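You operate a simulated robot arm through the tools that you are given. There is no shell and no other tool. Be economical: measure what you need, move in short steps, check, and stop when the job is done.

Carry out the task below with a simulated two-armed robot. There is one attempt and no reset: what you move stays moved.

## Task
Put the drip pan in the sink basin. Fetch the wide brush from the top of the low bench and stand it on the top of the sample bench. Turn the doser dial to 15 g. Shut the cupboard door. Put the sleeve from the shelf of the sample bench on the square tray. Press the tare button three times. Stack the bottle labelled "Vanilla" from the top of the square table on top of the bottle marked "Lemon". Take the steel block on the top of the square table and put it away on the back ledge of the tunnel. Do these in any order. Set down upright: wide brush, steel block.

It is judged by the outcome, as a careful person would: the job done as asked, and still so three seconds after it is handed in. It fails if anything else is knocked over, pushed out of place, dropped, spilled or broken.

## Robot
Two 7-joint arms with two-finger grippers on one trunk, on a base that drives. Base frame: it is fixed to the floor where the robot stands at the start and does not move with it; the origin is under the middle of the robot, x ahead of it, y to its left, z up; the surface under the hand at the start is at about z = 900. Units: mm, rad, N and s.
The left shoulder is at the start at [40, 170, 1173], the right one opposite. With the tool pointing down near the work surface each hand reaches from about 220 to 680 mm from the robot's upright axis, wherever it stands, measured 20 degrees to its own side. Places, roughly: back ledge of the tunnel (31x23 cm) [-1020, 3660, 900]; bottle [500, 9750, 750]; cupboard door [-2600, -1300, 1700]; doser dial [-2800, 700, 800]; drip pan (18x15x9 cm) [500, -100, 900]; sink basin [600, 700, 700]; sleeve [-5000, -1250, 500]; square tray (36x36x3 cm) [0, -1400, 900]; steel block (5x5x5 cm) [700, 9700, 800]; tare button [100, 7000, 900]; top of the sample bench [-5100, -1500, 900]; wide brush (5x2x13 cm) [-2000, 300, 700]. Payload 2.69 kg a hand.
Tool frame (each hand has its own): the origin (TCP) lies between the finger pads and is the grasp point; the fingertips stand 20 mm ahead of it; z points along the fingers, y is the line along which they close. Largest opening 100 mm; the body of the gripper starts 63 mm behind the TCP.
Orientation is that of the tool frame in the base frame, as [roll, pitch, yaw] about the fixed x, y, z axes, in that order (R = Rz(yaw) Ry(pitch) Rx(roll)). With the fingers straight down and closing along the base's y, the tool's x points along the base's -x, its y along +y and its z along -z.

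## Interface
- The arms move only by the tool nudge_tool. It takes "left_rows", "right_rows" or both (then of equal length, played together; a hand with none holds still); each is a list of rows, each a list of 7 numbers: the shift along the base's x, y, z in mm, then the turn, a rotation vector about the base's x, y, z in degrees, then the gripper command, from -1 (shut) to 1 (fully open), values between in proportion. In form: [[dx, dy, dz, ax, ay, az, claw], ...]. A call has 1 to 20 rows; each row shifts and turns the commanded pose from where the row before left it. A row lasts 0.2 s, in which the tool goes at most 50 mm and 0.15 rad; a call with a longer step from one row to the next is refused whole, and so is a gripper value outside its range. A pose out of reach is approached as far as the arm can. The call stops where the force on the tool passes 40 N (or 10 N more than at its start, if that is more) or the arm is blocked; 0.2 s more then pass. Each finger travels about 108 mm/s and halts on what it meets, pressing with about 31 N; the grip force reading is that of the motor and also rises with nothing between the fingers. The clock runs only during rows and for 0.2 s after the last one: add rows that do not move to give the fingers time. It gives the time, the measured TCP pose, the force on the tool (base axes), the opening and the grip force at its end, in the units of the frame above (readings bear some noise), with the torque about the TCP (base axes, N m) and any sound that the robot's microphone picked up, and new pictures: "pictures" is both (left out), scene, wrist or none (wrist: the cameras of the hands that moved).
- Cameras (640 x 400 px; columns grow to the right, rows downward): "scene" is now at [181.6, 5.6, 1108.6]; the picture's right is [0.07, -1.00, -0.00], its down [-0.15, -0.01, -0.99] and it looks along [0.99, 0.07, -0.15] (base axes); focal length 214 px, centre (320, 200). "left" rides on the left gripper at [70, 19, -99] in its tool frame; the picture's right is [-0.26, 0.97, 0.00], its down [-0.75, -0.20, -0.63] and it looks along [-0.61, -0.16, 0.78] (tool axes); focal length 230 px, centre (320, 200). "right" rides on the right gripper at [70, -19, -99] in its tool frame; the picture's right is [0.26, 0.97, 0.00], its down [-0.75, 0.20, -0.63] and it looks along [-0.61, 0.16, 0.78] (tool axes); focal length 230 px, centre (320, 200). There is no depth. A picture from a camera that has moved, and an enlarged one, comes with that camera's place and axes in the base frame and with its lens.
- move_column(by): slides the trunk up (or, below 0, down) by that many mm; the arms and the scene camera ride with it, the base frame stays. It gives what a move gives, with no picture.
- roll_base(legs): drives the robot by 1 to 6 legs, each [ahead, turn to the left] in mm and rad, along the robot's own axes; the way and the turn of a leg run together, so that a leg with both is an arc; at most 1500 mm and 3.142 rad a leg. The arms and the cameras ride along, it lands a little off, and it stops where it bumps. It gives what a move gives, and a new picture of the scene camera.
- aim_head(pan, tilt): turns the head with the scene camera to pan (to the left, within 1.047 rad either way) and tilt (down, from -0.506 to 1.204), counted from straight ahead of the robot. It gives what a move gives, and a new picture of the scene camera.
- inspect(camera, box): a new picture of the part [left, top, right, bottom] of that camera's present view, enlarged. The clock stands still meanwhile.
- close_job(): hands the job in; it is judged then, once.

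Work in short steps. Places have to be worked out from the pictures, the camera data and where the tool is seen: move nearer, look again, correct. Check each grasp and each placing, and mend what went wrong. You have 196 turns and 260 pictures in all, those below and enlarged ones among them. Open the grippers and draw the arms clear of the work before you hand the job in, unless the task says otherwise; then end with one line.

The tools are called by a JSON object that holds its "method" and its "body". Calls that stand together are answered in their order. nudge_tool: Moves the arms, as the interface text tells. Its arguments: {"type":"object","properties":{"left_rows":{"type":"array","items":{"type":"array","items":{"type":"number"}}},"right_rows":{"type":"array","items":{"type":"array","items":{"type":"number"}}},"pictures":{"type":"string","enum":["both","scene","wrist","none"]}},"required":[]} The other tools are called the same way: move_column (by) slides the trunk up or down; roll_base (legs) drives the base; aim_head (pan, tilt) turns the head that bears the scene camera; inspect (camera, box) takes an enlarged picture of a part of a camera's view; close_job () hands the job in.

At the start:

```text
t: 0.0
left_position: [355.4, 355.5, 1192.5]
left_orientation: [-3.14, -0.022, -3.14]
left_wrist_force: [0.6, 0.3, -0.2]
left_moment: [0.0, 0.02, -0.01]
left_gripper_width: 100.3
left_finger_force: 0.2
right_position: [364.3, -13.5, 1105.9]
right_orientation: [-3.141, -0.002, -3.139]
right_wrist_force: [0.6, 0.6, 0.0]
right_moment: [0.03, 0.02, 0.02]
right_gripper_width: 100.1
right_finger_force: 0.0
trunk travel left (down, up): [-400.0, 290.0]
robot x, y, heading: [-2.2, -2.0, -0.001]
head pan, tilt: [0.073, 0.136]
```

scene: 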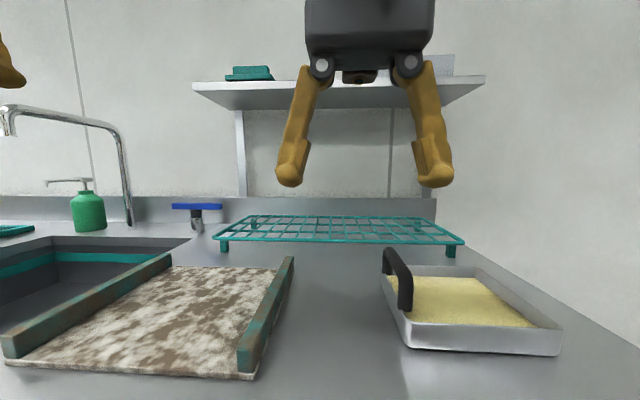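
right: 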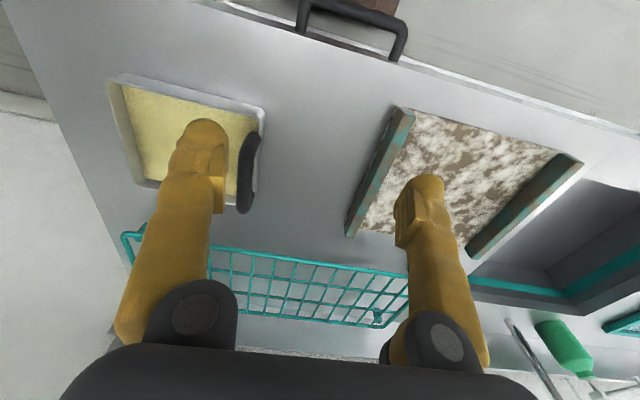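
left: 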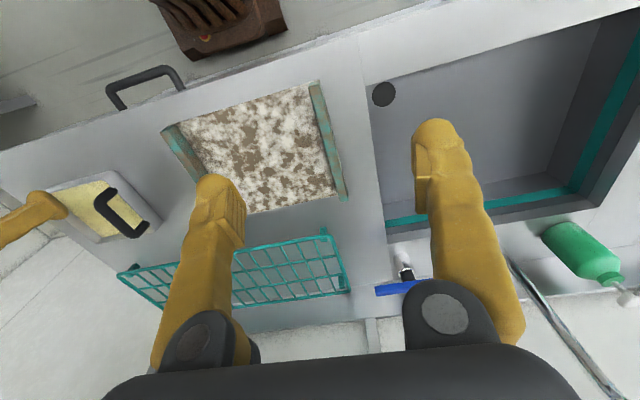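

I'll look closely at the pan and its handle first.

{"method": "inspect", "body": {"camera": "scene", "box": [360, 220, 580, 370]}}

{"method": "aim_head", "body": {"pan": 0.7, "tilt": 0.5}}

```text
2.67 times, centred on (470, 295) of scene
camera zoom: at [181.6, 5.6, 1108.6], right [0.07, -1.0, 0.0], down [-0.15, -0.01, -0.99], along [0.99, 0.07, -0.15], focal length 572 px, centre (-80, -53)
```

zoom: 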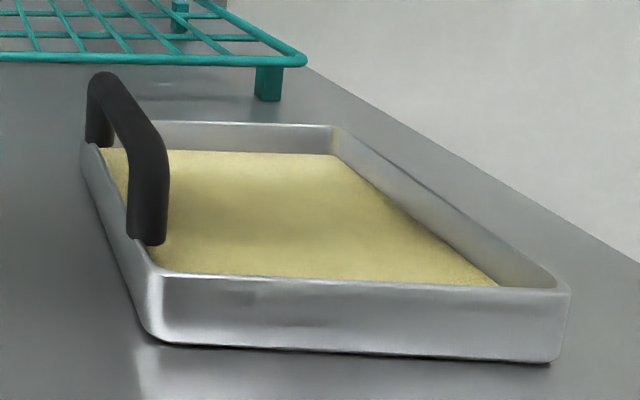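

```text
t: 1.0
left_position: [336.4, 357.0, 1181.9]
left_orientation: [-3.14, -0.069, -3.14]
left_wrist_force: [-0.5, 0.6, 0.1]
left_moment: [-0.01, -0.04, -0.03]
left_gripper_width: 99.9
left_finger_force: 0.0
right_position: [348.8, -15.8, 1111.7]
right_orientation: [-3.141, 0.016, -3.141]
right_wrist_force: [0.3, -0.1, 0.6]
right_moment: [-0.03, 0.0, 0.02]
right_gripper_width: 100.1
right_finger_force: 0.1
trunk travel left (down, up): [-400.0, 290.0]
robot x, y, heading: [1.2, -1.6, 0.002]
head pan, tilt: [0.7, 0.499]
camera scene: at [158.2, 57.4, 1075.3], right [0.64, -0.77, -0.01], down [-0.38, -0.31, -0.87], along [0.66, 0.57, -0.49], focal length 214 px, centre (320, 200)
```

scene: 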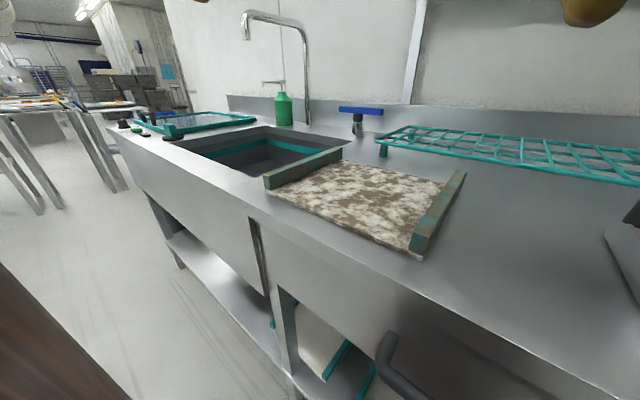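

Handle top bar estimated at x≈474, y≈-80, top z≈985, running along x. Move the right hand above it and look.

{"method": "nudge_tool", "body": {"right_rows": [[40, -22, -10, 0, 0, 0, 1], [40, -22, -20, 0, 0, 0, 1], [40, -20, -20, 0, 0, 0, 1], [0, 0, 0, 0, 0, 0, 1]], "pictures": "wrist"}}

{"method": "aim_head", "body": {"pan": -0.15, "tilt": 0.5}}

```text
t: 2.0
left_position: [335.7, 357.0, 1179.9]
left_orientation: [-3.14, -0.066, -3.141]
left_wrist_force: [0.3, -0.5, -0.4]
left_moment: [0.02, -0.05, 0.0]
left_gripper_width: 99.8
left_finger_force: 0.0
right_position: [464.8, -77.2, 1065.6]
right_orientation: [-3.139, 0.016, -3.141]
right_wrist_force: [-0.5, 0.8, 0.2]
right_moment: [0.0, 0.01, 0.01]
right_gripper_width: 99.8
right_finger_force: 0.1
trunk travel left (down, up): [-400.0, 290.0]
robot x, y, heading: [-0.4, -0.2, 0.002]
head pan, tilt: [0.7, 0.499]
camera right: at [393.3, -95.9, 1163.5], right [-0.26, 0.97, -0.01], down [0.74, 0.2, 0.64], along [0.62, 0.16, -0.77], focal length 230 px, centre (320, 200)
```

right: 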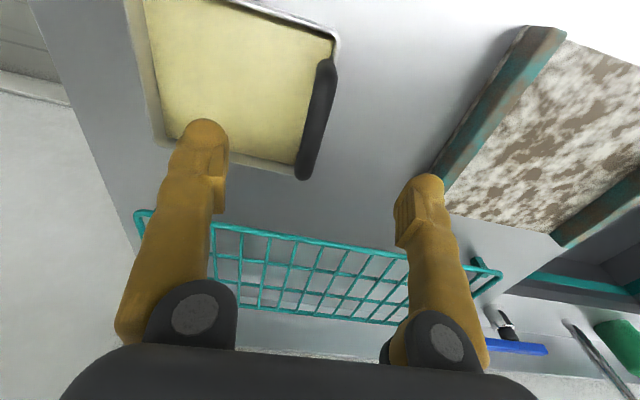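

```text
t: 3.2
left_position: [336.5, 355.7, 1180.1]
left_orientation: [-3.14, -0.068, -3.14]
left_wrist_force: [0.2, 0.4, -0.3]
left_moment: [-0.02, 0.01, 0.01]
left_gripper_width: 100.1
left_finger_force: 0.1
right_position: [464.7, -77.2, 1066.4]
right_orientation: [-3.14, 0.015, -3.141]
right_wrist_force: [0.1, -0.3, -1.0]
right_moment: [-0.01, 0.01, -0.02]
right_gripper_width: 99.8
right_finger_force: 0.1
trunk travel left (down, up): [-400.0, 290.0]
robot x, y, heading: [0.2, -0.7, 0.003]
head pan, tilt: [-0.15, 0.499]
camera scene: at [178.7, -14.7, 1074.9], right [-0.15, -0.99, 0.0], down [-0.49, 0.07, -0.87], along [0.86, -0.13, -0.49], focal length 214 px, centre (320, 200)
```

scene: 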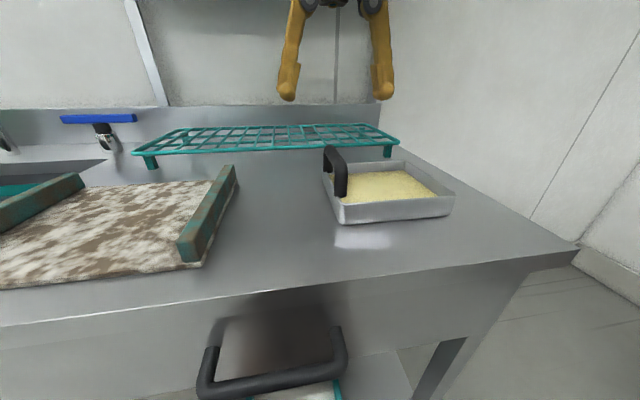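

Wrist view puts the handle bar at x 422–515, y≈-84. Descend to z≈974 and close gently.

{"method": "nudge_tool", "body": {"right_rows": [[3, -7, -30, 0, 0, 0, 0.4], [0, 0, -30, 0, 0, 0, 0.2], [0, 0, -31, 0, 0, 0, 0.0], [0, 0, 0, 0, 0, 0, -0.5], [0, 0, 0, 0, 0, 0, -1], [0, 0, 0, 0, 0, 0, -1], [0, 0, 0, 0, 0, 0, -1]]}}

```text
t: 4.8
left_position: [336.4, 357.2, 1179.5]
left_orientation: [-3.139, -0.068, -3.138]
left_wrist_force: [-0.3, -0.6, -0.2]
left_moment: [-0.02, -0.01, -0.01]
left_gripper_width: 100.1
left_finger_force: 0.0
right_position: [466.1, -82.8, 971.2]
right_orientation: [-3.141, 0.015, -3.139]
right_wrist_force: [0.3, -0.3, 0.0]
right_moment: [0.08, -0.02, 0.01]
right_gripper_width: 9.3
right_finger_force: 31.0
trunk travel left (down, up): [-400.0, 290.0]
robot x, y, heading: [-1.3, 2.2, 0.004]
head pan, tilt: [-0.15, 0.499]
camera scene: at [178.9, -14.9, 1074.9], right [-0.15, -0.99, 0.0], down [-0.49, 0.07, -0.87], along [0.86, -0.13, -0.49], focal length 214 px, centre (320, 200)
camera right: at [394.3, -102.1, 1069.4], right [-0.26, 0.97, 0.0], down [0.74, 0.2, 0.64], along [0.62, 0.16, -0.77], focal length 230 px, centre (320, 200)
```

scene: 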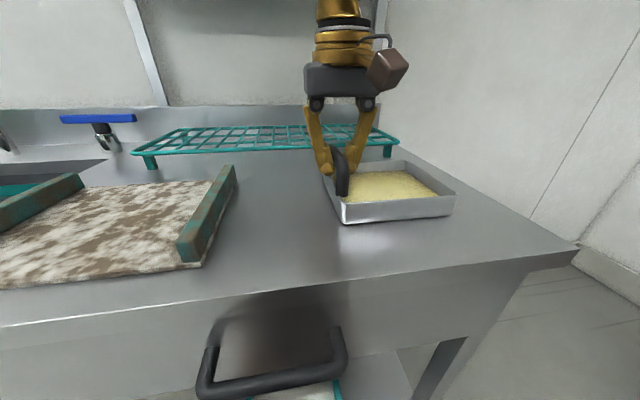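
right: 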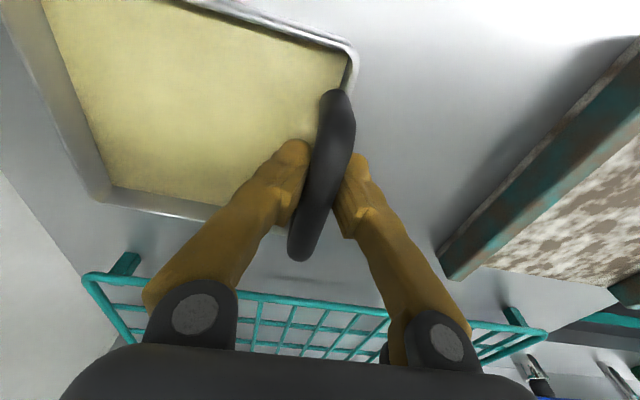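

Gripped (9 mm). Lift slowly and check that the pan stays level.

{"method": "nudge_tool", "body": {"right_rows": [[0, 0, 15, 0, 0, 0, -1], [0, 0, 15, 0, 0, 0, -1], [0, 0, 20, 0, 0, 0, -1], [0, 0, 20, 0, 0, 0, -1], [0, 0, 0, 0, 0, 0, -1]], "pictures": "scene"}}

```text
t: 6.0
left_position: [337.1, 357.2, 1180.1]
left_orientation: [-3.14, -0.069, -3.14]
left_wrist_force: [0.2, -0.9, 0.4]
left_moment: [0.01, 0.01, 0.06]
left_gripper_width: 100.0
left_finger_force: 0.1
right_position: [470.2, -85.0, 1040.6]
right_orientation: [3.141, 0.014, -3.141]
right_wrist_force: [0.0, 1.3, -2.5]
right_moment: [0.1, 0.03, -0.05]
right_gripper_width: 7.3
right_finger_force: 30.9
trunk travel left (down, up): [-400.0, 290.0]
robot x, y, heading: [2.3, -0.7, -0.001]
head pan, tilt: [-0.15, 0.499]
camera scene: at [179.0, -14.8, 1074.8], right [-0.15, -0.99, 0.0], down [-0.49, 0.07, -0.87], along [0.86, -0.13, -0.49], focal length 214 px, centre (320, 200)
```

scene: 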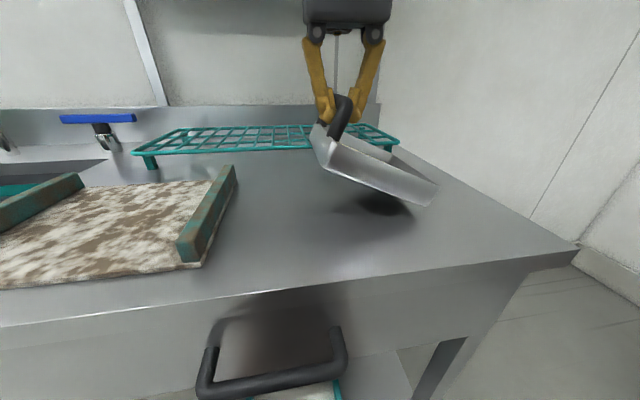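

The pan sagged about 25° in the grip. I'll set it back down and look at the contents before regripping better.

{"method": "nudge_tool", "body": {"right_rows": [[0, 0, -20, 0, 0, 0, -1], [0, 0, -20, 0, 0, 0, -1], [0, 0, -15, 0, 0, 0, -1], [0, 0, -10, 0, 0, 0, -1], [0, 0, -4, 0, 0, 0, -1]]}}

{"method": "inspect", "body": {"camera": "scene", "box": [280, 120, 480, 245]}}

```text
t: 7.2
left_position: [337.6, 356.8, 1179.6]
left_orientation: [-3.139, -0.069, -3.139]
left_wrist_force: [0.1, 0.0, -0.2]
left_moment: [-0.02, -0.03, -0.03]
left_gripper_width: 100.0
left_finger_force: 0.0
right_position: [470.9, -83.7, 969.4]
right_orientation: [-3.139, 0.018, -3.14]
right_wrist_force: [-0.7, 0.7, -0.4]
right_moment: [-0.07, -0.12, 0.02]
right_gripper_width: 6.1
right_finger_force: 30.7
trunk travel left (down, up): [-400.0, 290.0]
robot x, y, heading: [-2.1, 0.0, -0.002]
head pan, tilt: [-0.15, 0.499]
camera scene: at [178.8, -14.8, 1074.9], right [-0.15, -0.99, 0.0], down [-0.49, 0.07, -0.87], along [0.86, -0.13, -0.49], focal length 214 px, centre (320, 200)
camera right: at [398.8, -103.3, 1068.4], right [-0.26, 0.97, 0.0], down [0.74, 0.2, 0.64], along [0.62, 0.16, -0.77], focal length 230 px, centre (320, 200)
```

scene: 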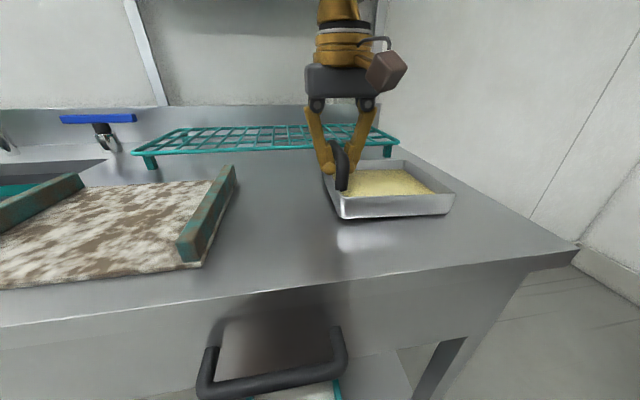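
right: 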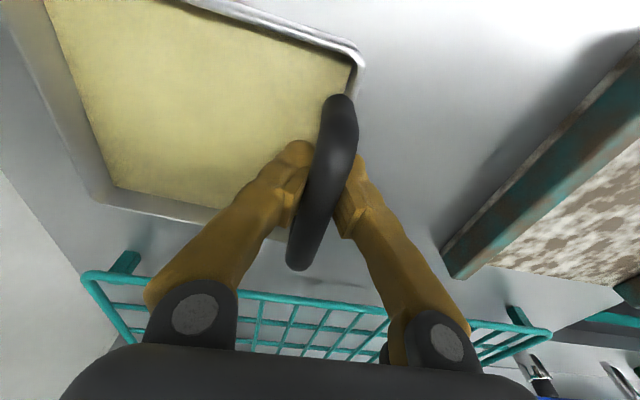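

```text
3.20 times, centred on (380, 182) of scene
camera zoom: at [178.8, -14.8, 1074.9], right [-0.15, -0.99, 0.0], down [-0.49, 0.07, -0.87], along [0.86, -0.13, -0.49], focal length 686 px, centre (128, 256)
```

zoom: 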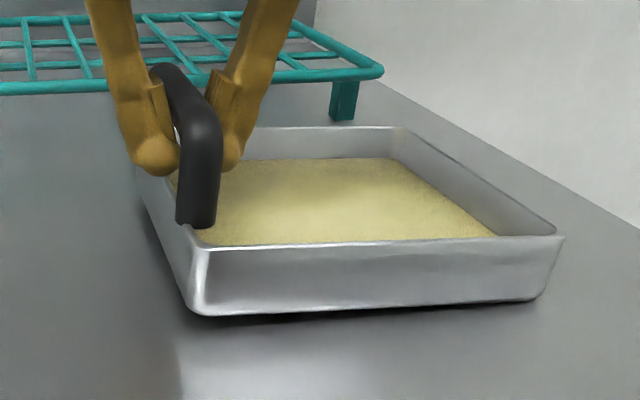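

Contents are intact; the grip on the round bar just pivots. I'll regrip at the near vertical post of the handle (x≈431), where the pads bear along the post and resist that rotation.

{"method": "nudge_tool", "body": {"right_rows": [[0, 0, 0, 0, 0, 0, -0.3], [0, 0, 0, 0, 0, 0, -0.3], [-20, 0, -3, 0, 0, 0, -0.3], [-19, -1, -5, 0, 0, 0, -0.3], [0, 0, 0, 0, 0, 0, -0.3]]}}

{"method": "inspect", "body": {"camera": "scene", "box": [280, 120, 480, 245]}}

```text
t: 8.4
left_position: [337.6, 355.7, 1181.1]
left_orientation: [-3.14, -0.069, 3.141]
left_wrist_force: [0.6, 0.0, 0.4]
left_moment: [0.02, 0.02, 0.0]
left_gripper_width: 100.0
left_finger_force: 0.2
right_position: [430.2, -85.4, 964.5]
right_orientation: [3.141, 0.016, 3.142]
right_wrist_force: [-1.0, -0.1, -0.1]
right_moment: [-0.02, -0.02, -0.02]
right_gripper_width: 34.9
right_finger_force: 0.0
trunk travel left (down, up): [-400.0, 290.0]
robot x, y, heading: [1.9, -0.0, -0.003]
head pan, tilt: [-0.15, 0.499]
camera scene: at [178.8, -14.8, 1074.9], right [-0.15, -0.99, 0.0], down [-0.49, 0.07, -0.87], along [0.86, -0.13, -0.49], focal length 214 px, centre (320, 200)
camera right: at [358.6, -103.9, 1061.2], right [-0.26, 0.97, 0.0], down [0.74, 0.2, 0.64], along [0.62, 0.16, -0.77], focal length 230 px, centre (320, 200)
```

scene: 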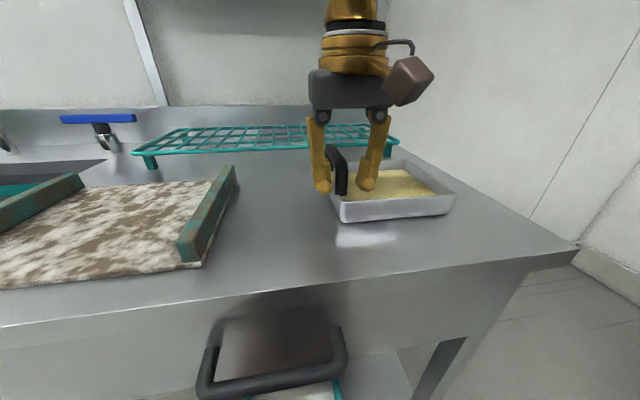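
right: 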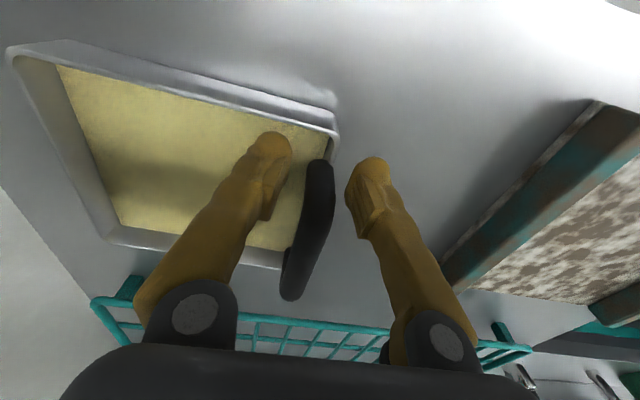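

```text
3.20 times, centred on (380, 182) of scene
camera zoom: at [178.8, -14.8, 1074.9], right [-0.15, -0.99, 0.0], down [-0.49, 0.07, -0.87], along [0.86, -0.13, -0.49], focal length 686 px, centre (128, 256)
```

zoom: 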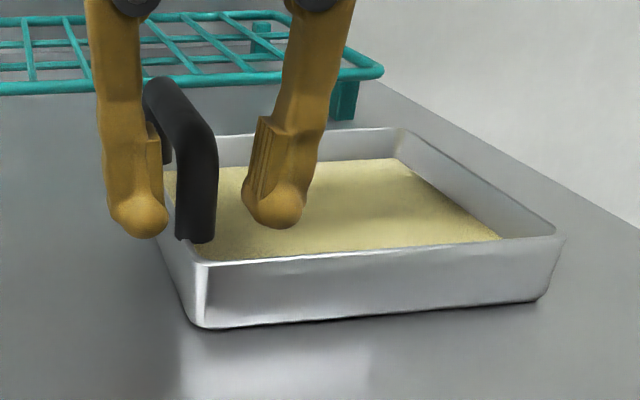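

Post is at x≈436; shift forward slightly, lower a bit, and close.

{"method": "nudge_tool", "body": {"right_rows": [[6, 0, -5, 0, 0, 0, -0.4], [0, 0, 0, 0, 0, 0, -1], [0, 0, 0, 0, 0, 0, -1], [0, 0, 0, 0, 0, 0, -1], [0, 0, 8, 0, 0, 0, -1], [0, 0, 8, 0, 0, 0, -1], [0, 0, 8, 0, 0, 0, -1], [0, 0, 0, 0, 0, 0, -1]]}}

```text
t: 10.2
left_position: [336.8, 356.7, 1180.8]
left_orientation: [3.141, -0.067, -3.14]
left_wrist_force: [-0.3, 0.9, 0.8]
left_moment: [0.03, 0.01, -0.02]
left_gripper_width: 100.0
left_finger_force: 0.0
right_position: [439.2, -86.2, 982.3]
right_orientation: [3.141, 0.014, -3.139]
right_wrist_force: [0.5, 0.1, -3.2]
right_moment: [0.15, 0.11, -0.03]
right_gripper_width: 16.5
right_finger_force: 30.9
trunk travel left (down, up): [-400.0, 290.0]
robot x, y, heading: [1.5, -3.3, -0.006]
head pan, tilt: [-0.15, 0.499]
camera scene: at [179.0, -14.9, 1074.9], right [-0.15, -0.99, 0.0], down [-0.49, 0.07, -0.87], along [0.86, -0.13, -0.49], focal length 214 px, centre (320, 200)
camera right: at [367.2, -104.9, 1079.8], right [-0.26, 0.97, 0.0], down [0.74, 0.2, 0.64], along [0.62, 0.16, -0.77], focal length 230 px, centre (320, 200)
```

scene: 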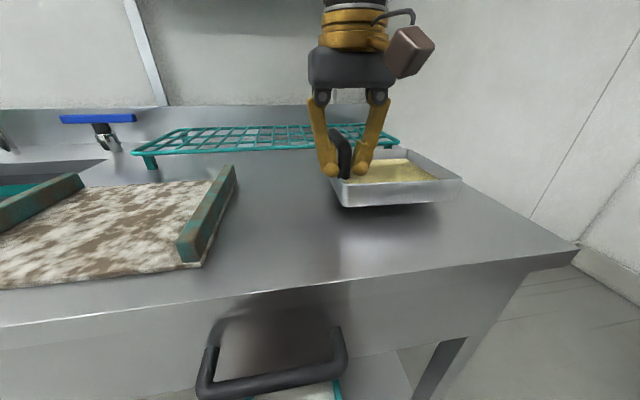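
right: 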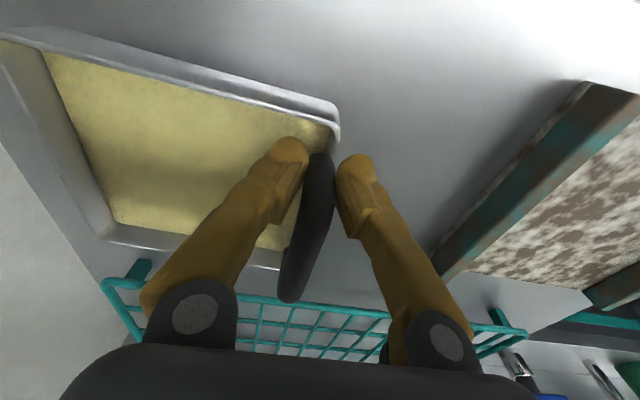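

The pan now hangs level. Lift it clear and draw it in.

{"method": "nudge_tool", "body": {"right_rows": [[0, 0, 20, 0, 0, 0, -1], [-5, 0, 25, 0, 0, 0, -1], [-20, 0, 25, 0, 0, 0, -1], [-25, 0, 25, 0, 0, 0, -1], [-25, 0, 20, 0, 0, 0, -1], [-10, 0, 0, 0, 0, 0, -1], [0, 0, 0, 0, 0, 0, -1]], "pictures": "scene"}}

```text
t: 11.8
left_position: [336.7, 356.0, 1180.2]
left_orientation: [-3.14, -0.068, -3.139]
left_wrist_force: [0.7, -0.1, -0.3]
left_moment: [0.0, -0.02, 0.03]
left_gripper_width: 100.2
left_finger_force: 0.0
right_position: [352.4, -85.9, 1098.8]
right_orientation: [-3.14, 0.017, -3.141]
right_wrist_force: [-0.4, -1.0, -3.0]
right_moment: [0.16, 0.13, 0.0]
right_gripper_width: 16.6
right_finger_force: 30.6
trunk travel left (down, up): [-400.0, 290.0]
robot x, y, heading: [-0.9, -1.9, -0.002]
head pan, tilt: [-0.15, 0.499]
camera scene: at [178.7, -14.8, 1074.9], right [-0.15, -0.99, 0.0], down [-0.49, 0.07, -0.87], along [0.86, -0.13, -0.49], focal length 214 px, centre (320, 200)
```

scene: 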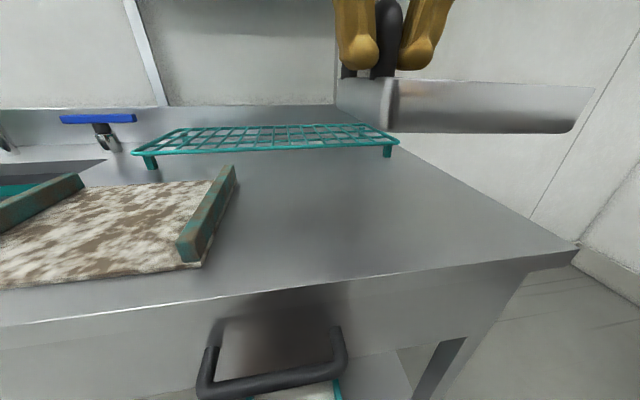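

Level and secure. Back off, turn, drive left along the counter, and turn back to face the sink.

{"method": "roll_base", "body": {"legs": [[-120, 0], [0, 1.571], [790, 0], [0, -1.571]]}}

{"method": "aim_head", "body": {"pan": 0.0, "tilt": 0.6}}

```text
t: 24.8
left_position: [121.6, 1164.1, 1193.3]
left_orientation: [-3.141, -0.024, -3.038]
left_wrist_force: [0.9, -0.8, -0.3]
left_moment: [0.0, 0.0, 0.03]
left_gripper_width: 100.2
left_finger_force: 0.0
right_position: [181.4, 724.5, 1098.0]
right_orientation: [-3.139, 0.016, -3.038]
right_wrist_force: [-0.5, 0.4, -2.5]
right_moment: [0.15, 0.17, -0.02]
right_gripper_width: 17.2
right_finger_force: 31.1
trunk travel left (down, up): [-400.0, 290.0]
robot x, y, heading: [-176.4, 784.7, 0.102]
head pan, tilt: [-0.15, 0.499]
camera scene: at [0.2, 788.7, 1074.9], right [-0.05, -1.0, 0.0], down [-0.49, 0.02, -0.87], along [0.87, -0.04, -0.49], focal length 214 px, centre (320, 200)
```

scene: 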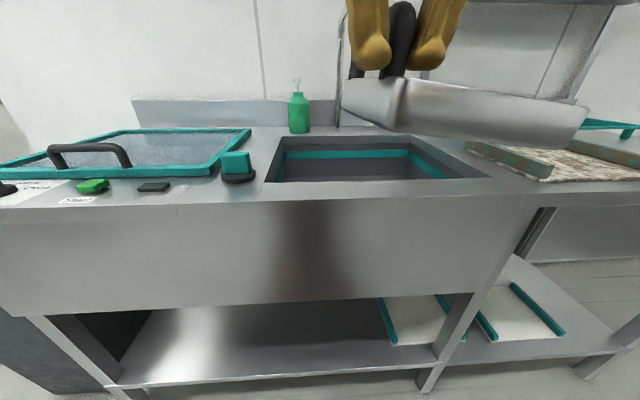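

```text
t: 25.5
left_position: [101.7, 1162.9, 1181.8]
left_orientation: [-3.141, -0.067, -3.039]
left_wrist_force: [0.8, -0.4, -0.2]
left_moment: [0.0, -0.01, 0.03]
left_gripper_width: 100.0
left_finger_force: 0.2
right_position: [163.5, 722.7, 1102.5]
right_orientation: [-3.139, 0.034, -3.039]
right_wrist_force: [0.1, -0.4, -3.2]
right_moment: [0.2, 0.16, 0.0]
right_gripper_width: 17.1
right_finger_force: 31.4
trunk travel left (down, up): [-400.0, 290.0]
robot x, y, heading: [-182.3, 784.4, 0.102]
head pan, tilt: [0.0, 0.6]
camera scene: at [-3.5, 801.3, 1066.0], right [0.1, -0.99, 0.0], down [-0.58, -0.06, -0.82], along [0.81, 0.08, -0.58], focal length 214 px, centre (320, 200)
```

scene: 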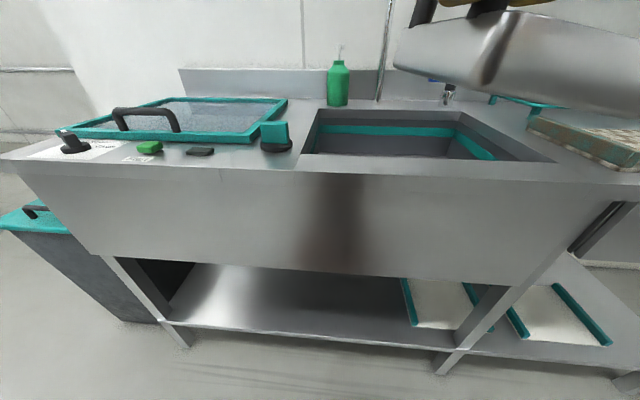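

Heading came out 0.10; the basin spans about x 380–745, y 425–885. Drive forward to bring the hand within reach.

{"method": "roll_base", "body": {"legs": [[165, 0]]}}

{"method": "nudge_tool", "body": {"right_rows": [[40, 0, 0, 0, 0, 0, -1], [40, -5, 0, 0, 0, 0, -1], [40, -10, 0, 0, 0, 0, -1], [25, -5, 0, 0, 0, 0, -1], [0, 0, 0, 0, 0, 0, -1]], "pictures": "wrist"}}

```text
t: 26.9
left_position: [272.6, 1179.6, 1180.4]
left_orientation: [-3.139, -0.07, -3.041]
left_wrist_force: [0.3, 0.1, -0.2]
left_moment: [0.02, 0.03, -0.02]
left_gripper_width: 99.9
left_finger_force: 0.1
right_position: [332.5, 739.7, 1101.5]
right_orientation: [-3.139, 0.03, -3.04]
right_wrist_force: [0.3, -0.2, -3.6]
right_moment: [0.13, 0.19, 0.02]
right_gripper_width: 17.0
right_finger_force: 31.2
trunk travel left (down, up): [-400.0, 290.0]
robot x, y, heading: [-12.9, 805.1, 0.098]
head pan, tilt: [0.0, 0.6]
camera scene: at [165.5, 818.7, 1065.5], right [0.1, -1.0, 0.0], down [-0.58, -0.06, -0.81], along [0.81, 0.08, -0.58], focal length 214 px, centre (320, 200)
```

scene: 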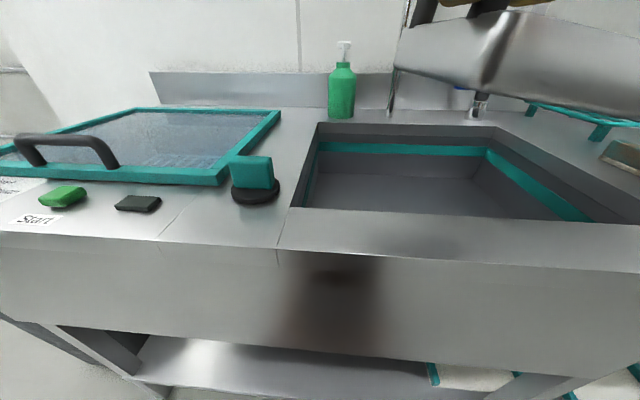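

```text
t: 28.1
left_position: [253.5, 1177.2, 1170.7]
left_orientation: [-3.137, -0.111, -3.04]
left_wrist_force: [0.1, 0.3, 0.6]
left_moment: [0.03, -0.02, 0.0]
left_gripper_width: 100.1
left_finger_force: 0.0
right_position: [459.1, 715.4, 1108.3]
right_orientation: [-3.139, 0.047, -3.038]
right_wrist_force: [0.5, 0.0, -2.5]
right_moment: [0.15, 0.18, -0.01]
right_gripper_width: 17.0
right_finger_force: 31.1
trunk travel left (down, up): [-400.0, 290.0]
robot x, y, heading: [-11.1, 805.0, 0.099]
head pan, tilt: [0.0, 0.6]
camera right: at [386.9, 689.7, 1203.0], right [-0.35, 0.94, -0.02], down [0.7, 0.27, 0.66], along [0.63, 0.22, -0.75], focal length 230 px, centre (320, 200)
```

right: 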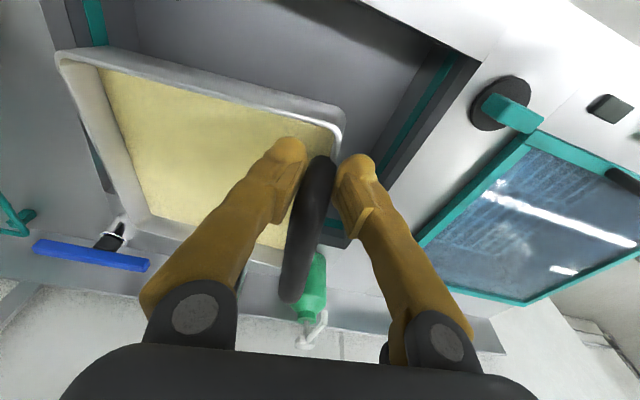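

Level the pan slightly (pitch drifted 2°), centre over the basin, and lower partway.

{"method": "nudge_tool", "body": {"right_rows": [[20, -8, 0, 0, 2, 0, -1], [5, -7, -20, 0, 0, 0, -1], [0, 0, -40, 0, 0, 0, -1], [0, 0, -40, 0, 0, 0, -1], [0, 0, 0, 0, 0, 0, -1]], "pictures": "none"}}

{"method": "move_column", "body": {"by": -110}}

{"method": "aim_head", "body": {"pan": -0.3, "tilt": 0.4}}

```text
t: 29.3
left_position: [252.5, 1177.4, 1170.4]
left_orientation: [-3.138, -0.109, -3.04]
left_wrist_force: [0.0, 0.0, -0.1]
left_moment: [0.0, -0.02, 0.04]
left_gripper_width: 99.9
left_finger_force: 0.1
right_position: [483.0, 701.3, 1008.2]
right_orientation: [3.141, 0.015, -3.039]
right_wrist_force: [0.4, -0.1, -3.6]
right_moment: [0.16, 0.15, 0.0]
right_gripper_width: 17.1
right_finger_force: 31.0
trunk travel left (down, up): [-400.0, 290.0]
robot x, y, heading: [-12.5, 804.2, 0.098]
head pan, tilt: [0.0, 0.6]
```

```text
t: 30.8
left_position: [252.7, 1177.1, 1061.5]
left_orientation: [-3.14, -0.107, -3.042]
left_wrist_force: [0.8, -0.2, -0.2]
left_moment: [0.0, 0.03, 0.01]
left_gripper_width: 100.2
left_finger_force: 0.0
right_position: [481.7, 701.0, 898.3]
right_orientation: [3.14, 0.012, -3.041]
right_wrist_force: [-0.4, -0.1, -4.0]
right_moment: [0.16, 0.18, -0.04]
right_gripper_width: 17.3
right_finger_force: 30.6
trunk travel left (down, up): [-290.0, 400.0]
robot x, y, heading: [-10.8, 797.3, 0.098]
head pan, tilt: [0.0, 0.6]
```

```text
t: 31.6
left_position: [252.6, 1177.0, 1060.2]
left_orientation: [-3.141, -0.105, -3.039]
left_wrist_force: [-0.6, 0.6, 0.2]
left_moment: [0.01, 0.01, -0.01]
left_gripper_width: 100.0
left_finger_force: 0.2
right_position: [482.5, 701.4, 899.3]
right_orientation: [3.141, 0.012, -3.042]
right_wrist_force: [-0.3, -0.2, -2.5]
right_moment: [0.16, 0.18, 0.01]
right_gripper_width: 16.9
right_finger_force: 30.7
trunk travel left (down, up): [-290.0, 400.0]
robot x, y, heading: [-8.3, 801.1, 0.098]
head pan, tilt: [-0.3, 0.4]
camera scene: at [165.1, 791.2, 974.0], right [-0.2, -0.98, 0.01], down [-0.4, 0.08, -0.91], along [0.9, -0.18, -0.4], focal length 214 px, centre (320, 200)
```

scene: 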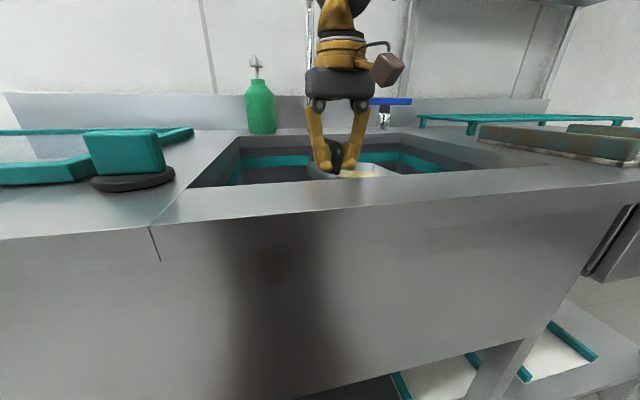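

Pan is well inside the basin. Lower it by arm in steps until the force shows the floor.

{"method": "nudge_tool", "body": {"right_rows": [[0, 0, -25, 0, 0, 0, -1], [0, 0, -25, 0, 0, 0, -1], [0, 0, -20, 0, 0, 0, -1], [0, 0, -10, 0, 0, 0, -1], [0, 0, -10, 0, 0, 0, -1], [0, 0, 0, 0, 0, 0, -1]], "pictures": "wrist"}}

```text
t: 33.0
left_position: [253.1, 1177.5, 1061.0]
left_orientation: [-3.139, -0.105, -3.042]
left_wrist_force: [-0.1, 0.4, -0.3]
left_moment: [0.02, -0.02, 0.01]
left_gripper_width: 100.2
left_finger_force: 0.0
right_position: [482.2, 702.5, 808.5]
right_orientation: [3.14, 0.013, -3.041]
right_wrist_force: [0.7, 0.1, -1.3]
right_moment: [-0.04, 0.0, 0.03]
right_gripper_width: 16.8
right_finger_force: 31.1
trunk travel left (down, up): [-290.0, 400.0]
robot x, y, heading: [-11.5, 804.7, 0.104]
head pan, tilt: [-0.3, 0.4]
camera right: at [413.3, 676.0, 906.3], right [-0.35, 0.94, 0.0], down [0.72, 0.27, 0.64], along [0.6, 0.23, -0.77], focal length 230 px, centre (320, 200)
```

right: 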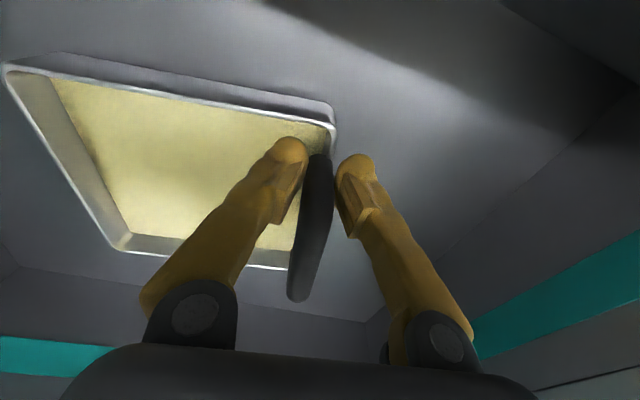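

Torque vanished and weight is carried: it rests on the basin floor. Release and rise.

{"method": "nudge_tool", "body": {"right_rows": [[0, 0, -2, 0, 0, 0, -1], [0, 0, 0, 0, 0, 0, -0.7], [0, 0, 0, 0, 0, 0, -0.5], [0, 0, 0, 0, 0, 0, -0.5], [0, 0, 30, 0, 0, 0, -0.5], [0, 0, 45, 0, 0, 0, -0.5], [0, 0, 45, 0, 0, 0, -0.5], [0, 0, 45, 0, 0, 0, -0.5], [0, 0, 45, 0, 0, 0, 0], [0, 0, 45, 0, 0, 0, 0.5], [0, 0, 0, 0, 0, 0, 0.5]], "pictures": "wrist"}}

```text
t: 35.4
left_position: [252.5, 1177.7, 1061.1]
left_orientation: [-3.14, -0.107, -3.042]
left_wrist_force: [-0.2, -0.4, 0.2]
left_moment: [0.03, -0.04, -0.01]
left_gripper_width: 100.3
left_finger_force: 0.1
right_position: [484.4, 698.6, 1062.9]
right_orientation: [3.14, 0.014, -3.038]
right_wrist_force: [0.4, 0.2, -0.3]
right_moment: [-0.04, 0.02, -0.02]
right_gripper_width: 75.0
right_finger_force: 0.1
trunk travel left (down, up): [-290.0, 400.0]
robot x, y, heading: [-14.0, 802.4, 0.098]
head pan, tilt: [-0.3, 0.4]
camera right: at [415.8, 672.6, 1161.0], right [-0.35, 0.94, 0.0], down [0.72, 0.27, 0.64], along [0.6, 0.22, -0.77], focal length 230 px, centre (320, 200)
```

right: 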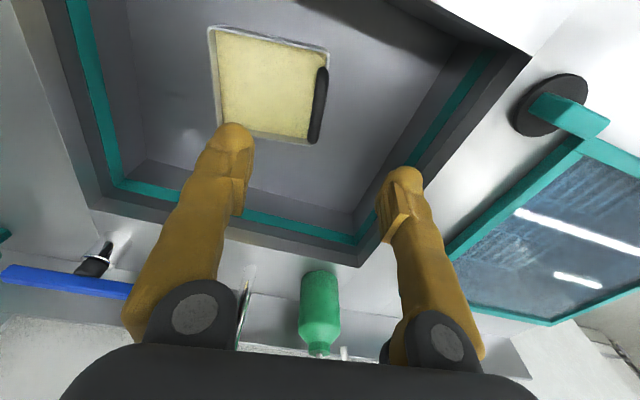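

Pan sits upright in the basin. Pull the arm in, back off, and turn round to look toward the low bench.

{"method": "nudge_tool", "body": {"right_rows": [[-40, 0, 15, 0, 0, 0, 0.5], [-40, 0, 15, 0, 0, 0, 0.5], [-40, 0, 15, 0, 0, 0, 0.5], [-40, 0, 15, 0, 0, 0, 0.5], [0, 0, 0, 0, 0, 0, 0.5]], "pictures": "none"}}

{"method": "aim_head", "body": {"pan": 0.0, "tilt": 0.3}}

{"method": "roll_base", "body": {"legs": [[-350, 0], [0, 1.5]]}}

{"method": "roll_base", "body": {"legs": [[0, 1.54]]}}

```text
t: 36.6
left_position: [251.8, 1176.4, 1061.6]
left_orientation: [-3.141, -0.106, -3.041]
left_wrist_force: [-0.5, -0.6, 0.2]
left_moment: [-0.01, 0.03, 0.0]
left_gripper_width: 100.0
left_finger_force: 0.0
right_position: [318.8, 700.6, 1120.8]
right_orientation: [-3.141, 0.014, -3.042]
right_wrist_force: [-0.2, -0.7, -0.9]
right_moment: [-0.03, 0.03, 0.01]
right_gripper_width: 74.8
right_finger_force: 0.1
trunk travel left (down, up): [-290.0, 400.0]
robot x, y, heading: [-11.6, 804.2, 0.097]
head pan, tilt: [-0.3, 0.4]
```

```text
t: 37.4
left_position: [252.6, 1177.0, 1060.8]
left_orientation: [-3.137, -0.106, -3.04]
left_wrist_force: [0.4, 1.0, 0.2]
left_moment: [0.0, -0.01, -0.01]
left_gripper_width: 100.3
left_finger_force: 0.0
right_position: [318.6, 701.3, 1122.3]
right_orientation: [3.141, 0.015, -3.042]
right_wrist_force: [0.3, -0.3, -0.4]
right_moment: [0.02, 0.02, -0.01]
right_gripper_width: 75.0
right_finger_force: 0.1
trunk travel left (down, up): [-290.0, 400.0]
robot x, y, heading: [-16.0, 800.9, 0.097]
head pan, tilt: [0.0, 0.3]
camera scene: at [167.1, 818.9, 983.3], right [0.1, -1.0, 0.0], down [-0.31, -0.03, -0.95], along [0.95, 0.09, -0.31], focal length 214 px, centre (320, 200)
```

scene: 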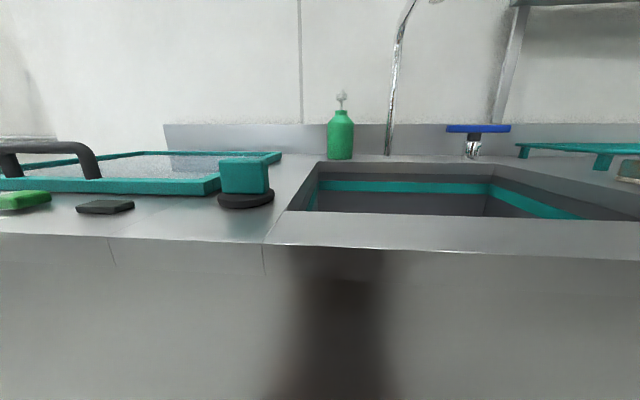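

```text
t: 43.4
left_position: [-713.7, 1066.0, 1072.6]
left_orientation: [-3.138, -0.062, -1.558]
left_wrist_force: [0.1, 0.4, -0.4]
left_moment: [-0.01, -0.06, 0.04]
left_gripper_width: 100.0
left_finger_force: 0.0
right_position: [-233.6, 1091.1, 1119.7]
right_orientation: [-3.14, 0.014, -1.559]
right_wrist_force: [-0.2, -0.4, 0.2]
right_moment: [0.0, -0.02, -0.01]
right_gripper_width: 75.1
right_finger_force: 0.0
trunk travel left (down, up): [-290.0, 400.0]
robot x, y, heading: [-358.4, 769.9, 1.58]
head pan, tilt: [0.0, 0.3]
camera scene: at [-357.8, 948.3, 983.3], right [1.0, 0.01, 0.0], down [0.0, -0.31, -0.95], along [-0.01, 0.95, -0.31], focal length 214 px, centre (320, 200)
```

scene: 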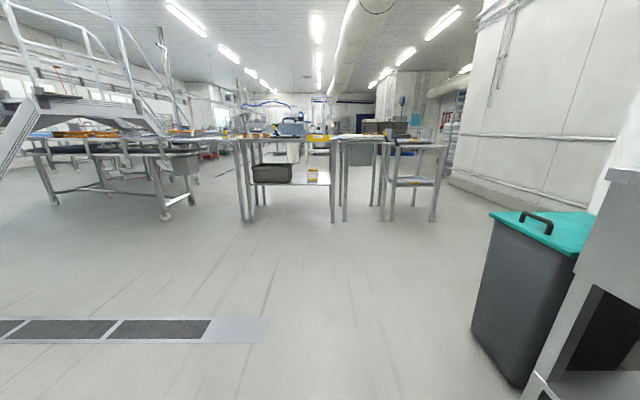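

```text
t: 47.7
left_position: [-642.6, 417.9, 1074.8]
left_orientation: [-3.139, -0.055, -0.006]
left_wrist_force: [0.2, 0.2, -0.9]
left_moment: [-0.01, -0.01, -0.01]
left_gripper_width: 100.2
left_finger_force: 0.1
right_position: [-657.0, 898.4, 1126.5]
right_orientation: [-3.141, 0.03, -0.005]
right_wrist_force: [0.5, -0.3, -0.4]
right_moment: [0.02, 0.0, 0.02]
right_gripper_width: 75.2
right_finger_force: 0.0
trunk travel left (down, up): [-290.0, 400.0]
robot x, y, heading: [-356.6, 775.8, 3.133]
head pan, tilt: [0.0, 0.3]
camera scene: at [-536.1, 776.5, 983.3], right [0.01, 1.0, 0.0], down [0.31, 0.0, -0.95], along [-0.95, 0.01, -0.31], focal length 214 px, centre (320, 200)
```

scene: 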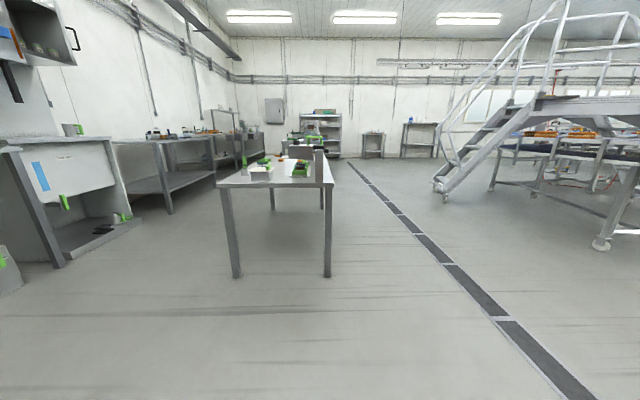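

The low bench is straight ahead. Zoom on its top.

{"method": "inspect", "body": {"camera": "scene", "box": [200, 120, 360, 220]}}

{"method": "inspect", "body": {"camera": "scene", "box": [0, 0, 240, 150]}}

```text
4.00 times, centred on (280, 170) of scene
camera zoom: at [-536.1, 776.5, 983.3], right [0.01, 1.0, 0.0], down [0.31, 0.0, -0.95], along [-0.95, 0.01, -0.31], focal length 858 px, centre (480, 320)
```

zoom: 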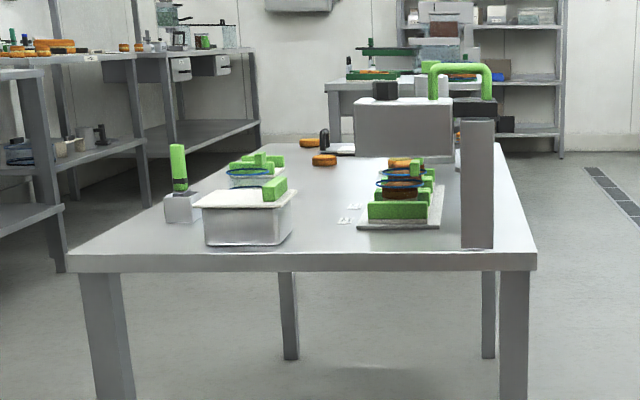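

```text
2.67 times, centred on (120, 75) of scene
camera zoom: at [-536.1, 776.5, 983.3], right [0.01, 1.0, 0.0], down [0.31, 0.0, -0.95], along [-0.95, 0.01, -0.31], focal length 572 px, centre (853, 533)
```

zoom: 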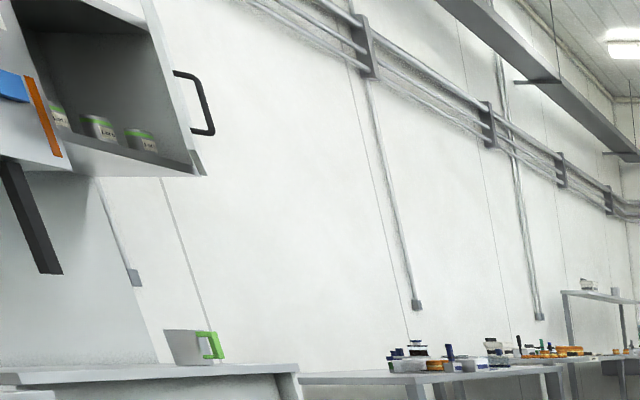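

The brush stands upright near the front-left corner of the bench at about (-1940, 297). Drive up so the left hand can reach it.

{"method": "roll_base", "body": {"legs": [[0, 0.288], [1040, 0], [0, -0.28]]}}

{"method": "aim_head", "body": {"pan": 0.2, "tilt": 0.6}}

```text
t: 54.9
left_position: [-1596.1, 117.2, 1077.0]
left_orientation: [-3.138, -0.046, 0.022]
left_wrist_force: [0.1, -0.3, -0.5]
left_moment: [0.08, 0.01, 0.05]
left_gripper_width: 99.8
left_finger_force: 0.0
right_position: [-1623.6, 595.0, 1130.4]
right_orientation: [-3.14, 0.046, 0.021]
right_wrist_force: [0.4, 0.2, -0.2]
right_moment: [0.0, 0.04, -0.01]
right_gripper_width: 74.9
right_finger_force: 0.0
trunk travel left (down, up): [-290.0, 400.0]
robot x, y, heading: [-1336.5, 482.1, -3.123]
head pan, tilt: [0.0, 0.3]
camera scene: at [-1516.1, 476.3, 983.3], right [-0.02, 1.0, 0.0], down [0.31, 0.01, -0.95], along [-0.95, -0.02, -0.31], focal length 214 px, centre (320, 200)
```

scene: 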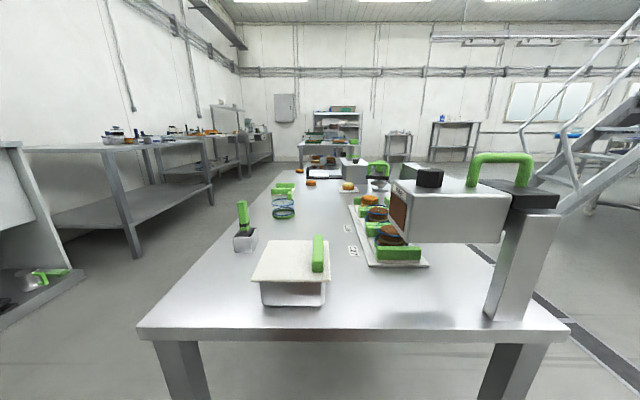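

```text
t: 55.7
left_position: [-1582.1, 116.5, 1070.5]
left_orientation: [-3.136, -0.076, 0.022]
left_wrist_force: [0.0, 0.1, 0.3]
left_moment: [0.03, 0.01, -0.03]
left_gripper_width: 100.0
left_finger_force: 0.1
right_position: [-1606.2, 596.2, 1134.2]
right_orientation: [-3.138, 0.062, 0.02]
right_wrist_force: [0.2, -0.1, 0.4]
right_moment: [-0.02, -0.04, -0.01]
right_gripper_width: 75.0
right_finger_force: 0.1
trunk travel left (down, up): [-290.0, 400.0]
robot x, y, heading: [-1333.9, 476.6, -3.124]
head pan, tilt: [0.201, 0.6]
camera scene: at [-1509.0, 458.9, 955.9], right [-0.22, 0.98, 0.0], down [0.57, 0.12, -0.82], along [-0.8, -0.18, -0.58], focal length 214 px, centre (320, 200)
```

scene: 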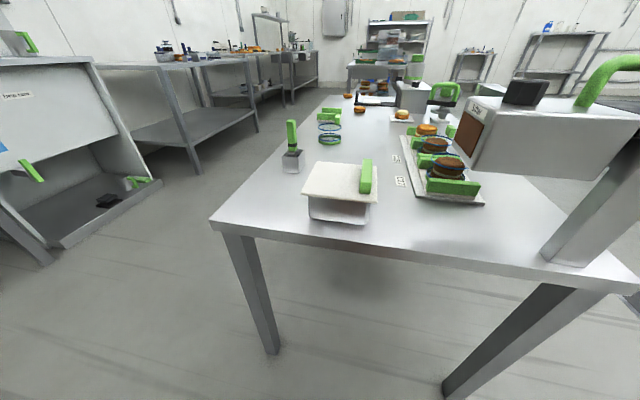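

Zoom on the brush candidate and the far end of the bench.

{"method": "inspect", "body": {"camera": "scene", "box": [250, 80, 410, 180]}}

{"method": "inspect", "body": {"camera": "scene", "box": [320, 30, 480, 130]}}

```text
4.00 times, centred on (330, 130) of scene
camera zoom: at [-1509.0, 458.9, 955.9], right [-0.22, 0.98, 0.0], down [0.57, 0.12, -0.82], along [-0.8, -0.18, -0.58], focal length 858 px, centre (280, 480)
```

zoom: 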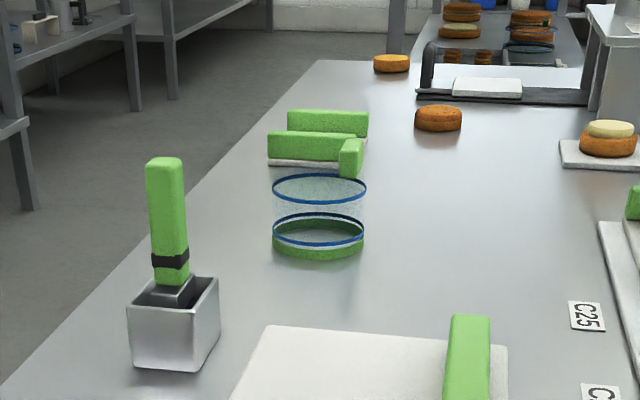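

```text
4.00 times, centred on (400, 80) of scene
camera zoom: at [-1509.0, 458.9, 955.9], right [-0.22, 0.98, 0.0], down [0.57, 0.12, -0.82], along [-0.8, -0.18, -0.58], focal length 858 px, centre (0, 680)
```

zoom: 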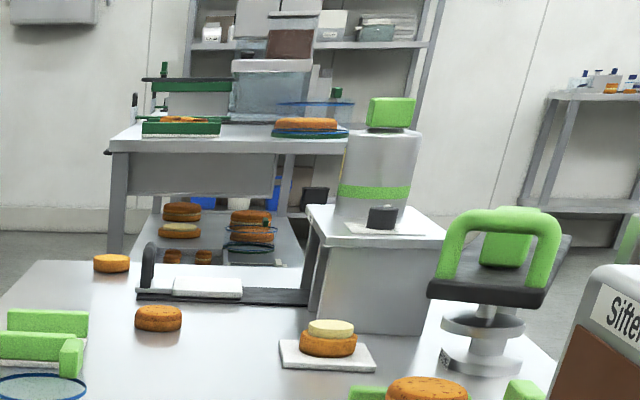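

The brush sits in a small metal holder at about (-1977, 289), top z≈828. Drive 85 closer and bring the left hand above it.

{"method": "roll_base", "body": {"legs": [[85, 0]]}}

{"method": "nudge_tool", "body": {"left_rows": [[-50, 0, -20, 0, 2, 0, 1], [-48, 45, -20, 0, 2.3, 0, 1], [-40, 45, -20, 0, 0, 0, 1], [-30, 40, -20, 0, 0, 0, 1], [-10, 10, -20, 0, 0, 0, 1], [0, 0, 0, 0, 0, 0, 1]], "pictures": "wrist"}}

```text
t: 56.7
left_position: [-1649.7, 113.4, 1082.4]
left_orientation: [-3.14, -0.025, 0.026]
left_wrist_force: [-0.7, 1.3, 0.3]
left_moment: [-0.03, -0.08, 0.01]
left_gripper_width: 99.9
left_finger_force: 0.1
right_position: [-1676.5, 593.5, 1137.1]
right_orientation: [-3.139, 0.073, 0.025]
right_wrist_force: [-0.7, -0.2, -1.0]
right_moment: [0.0, -0.08, 0.03]
right_gripper_width: 74.8
right_finger_force: 0.0
trunk travel left (down, up): [-290.0, 400.0]
robot x, y, heading: [-1419.5, 481.6, -3.12]
head pan, tilt: [0.201, 0.6]
camera scene: at [-1569.3, 457.0, 959.9], right [-0.22, 0.97, 0.0], down [0.54, 0.13, -0.83], along [-0.81, -0.18, -0.56], focal length 214 px, centre (320, 200)
```

scene: 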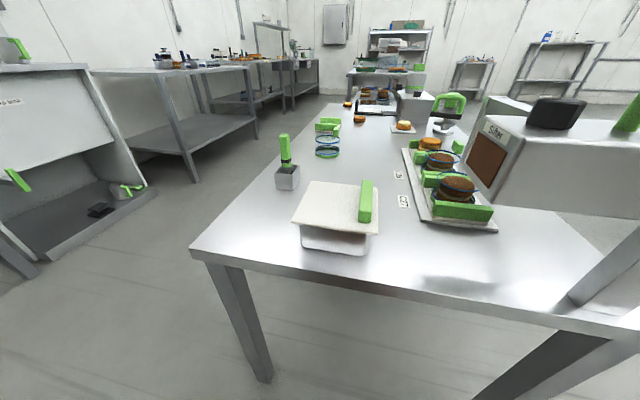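

```text
refused: row 1 steps farther than a row can; nothing moved
```

{"method": "nudge_tool", "body": {"left_rows": [[-36, 22, -14, 0, 1, 0, 1], [-36, 22, -14, 0, 1, 0, 1], [-36, 22, -14, 0, 0, 0, 1], [-36, 22, -14, 0, 0, 0, 1], [-36, 22, -14, 0, 0, 0, 1], [-36, 22, -14, 0, 0, 0, 1], [-36, 22, -14, 0, 0, 0, 1], [0, 0, 0, 0, 0, 0, 1]], "pictures": "wrist"}}

```text
t: 58.5
left_position: [-1914.1, 266.5, 983.4]
left_orientation: [-3.136, 0.0, 0.028]
left_wrist_force: [-0.2, -0.2, -0.3]
left_moment: [-0.01, -0.07, 0.02]
left_gripper_width: 100.1
left_finger_force: 0.0
left hand out of reach, approached as far as the arm can: row 1
right_position: [-1688.1, 594.1, 1135.1]
right_orientation: [-3.138, 0.065, 0.027]
right_wrist_force: [-0.3, 0.0, -0.8]
right_moment: [0.04, -0.04, 0.03]
right_gripper_width: 74.9
right_finger_force: 0.1
trunk travel left (down, up): [-290.0, 400.0]
robot x, y, heading: [-1419.5, 481.5, -3.117]
head pan, tilt: [0.201, 0.6]
camera left: at [-1845.5, 249.5, 1082.0], right [-0.23, -0.97, -0.01], down [-0.76, 0.18, 0.63], along [-0.61, 0.15, -0.78], focal length 230 px, centre (320, 200)
```

left: 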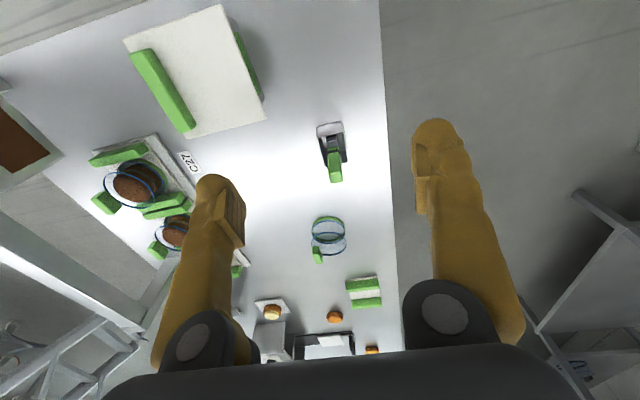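

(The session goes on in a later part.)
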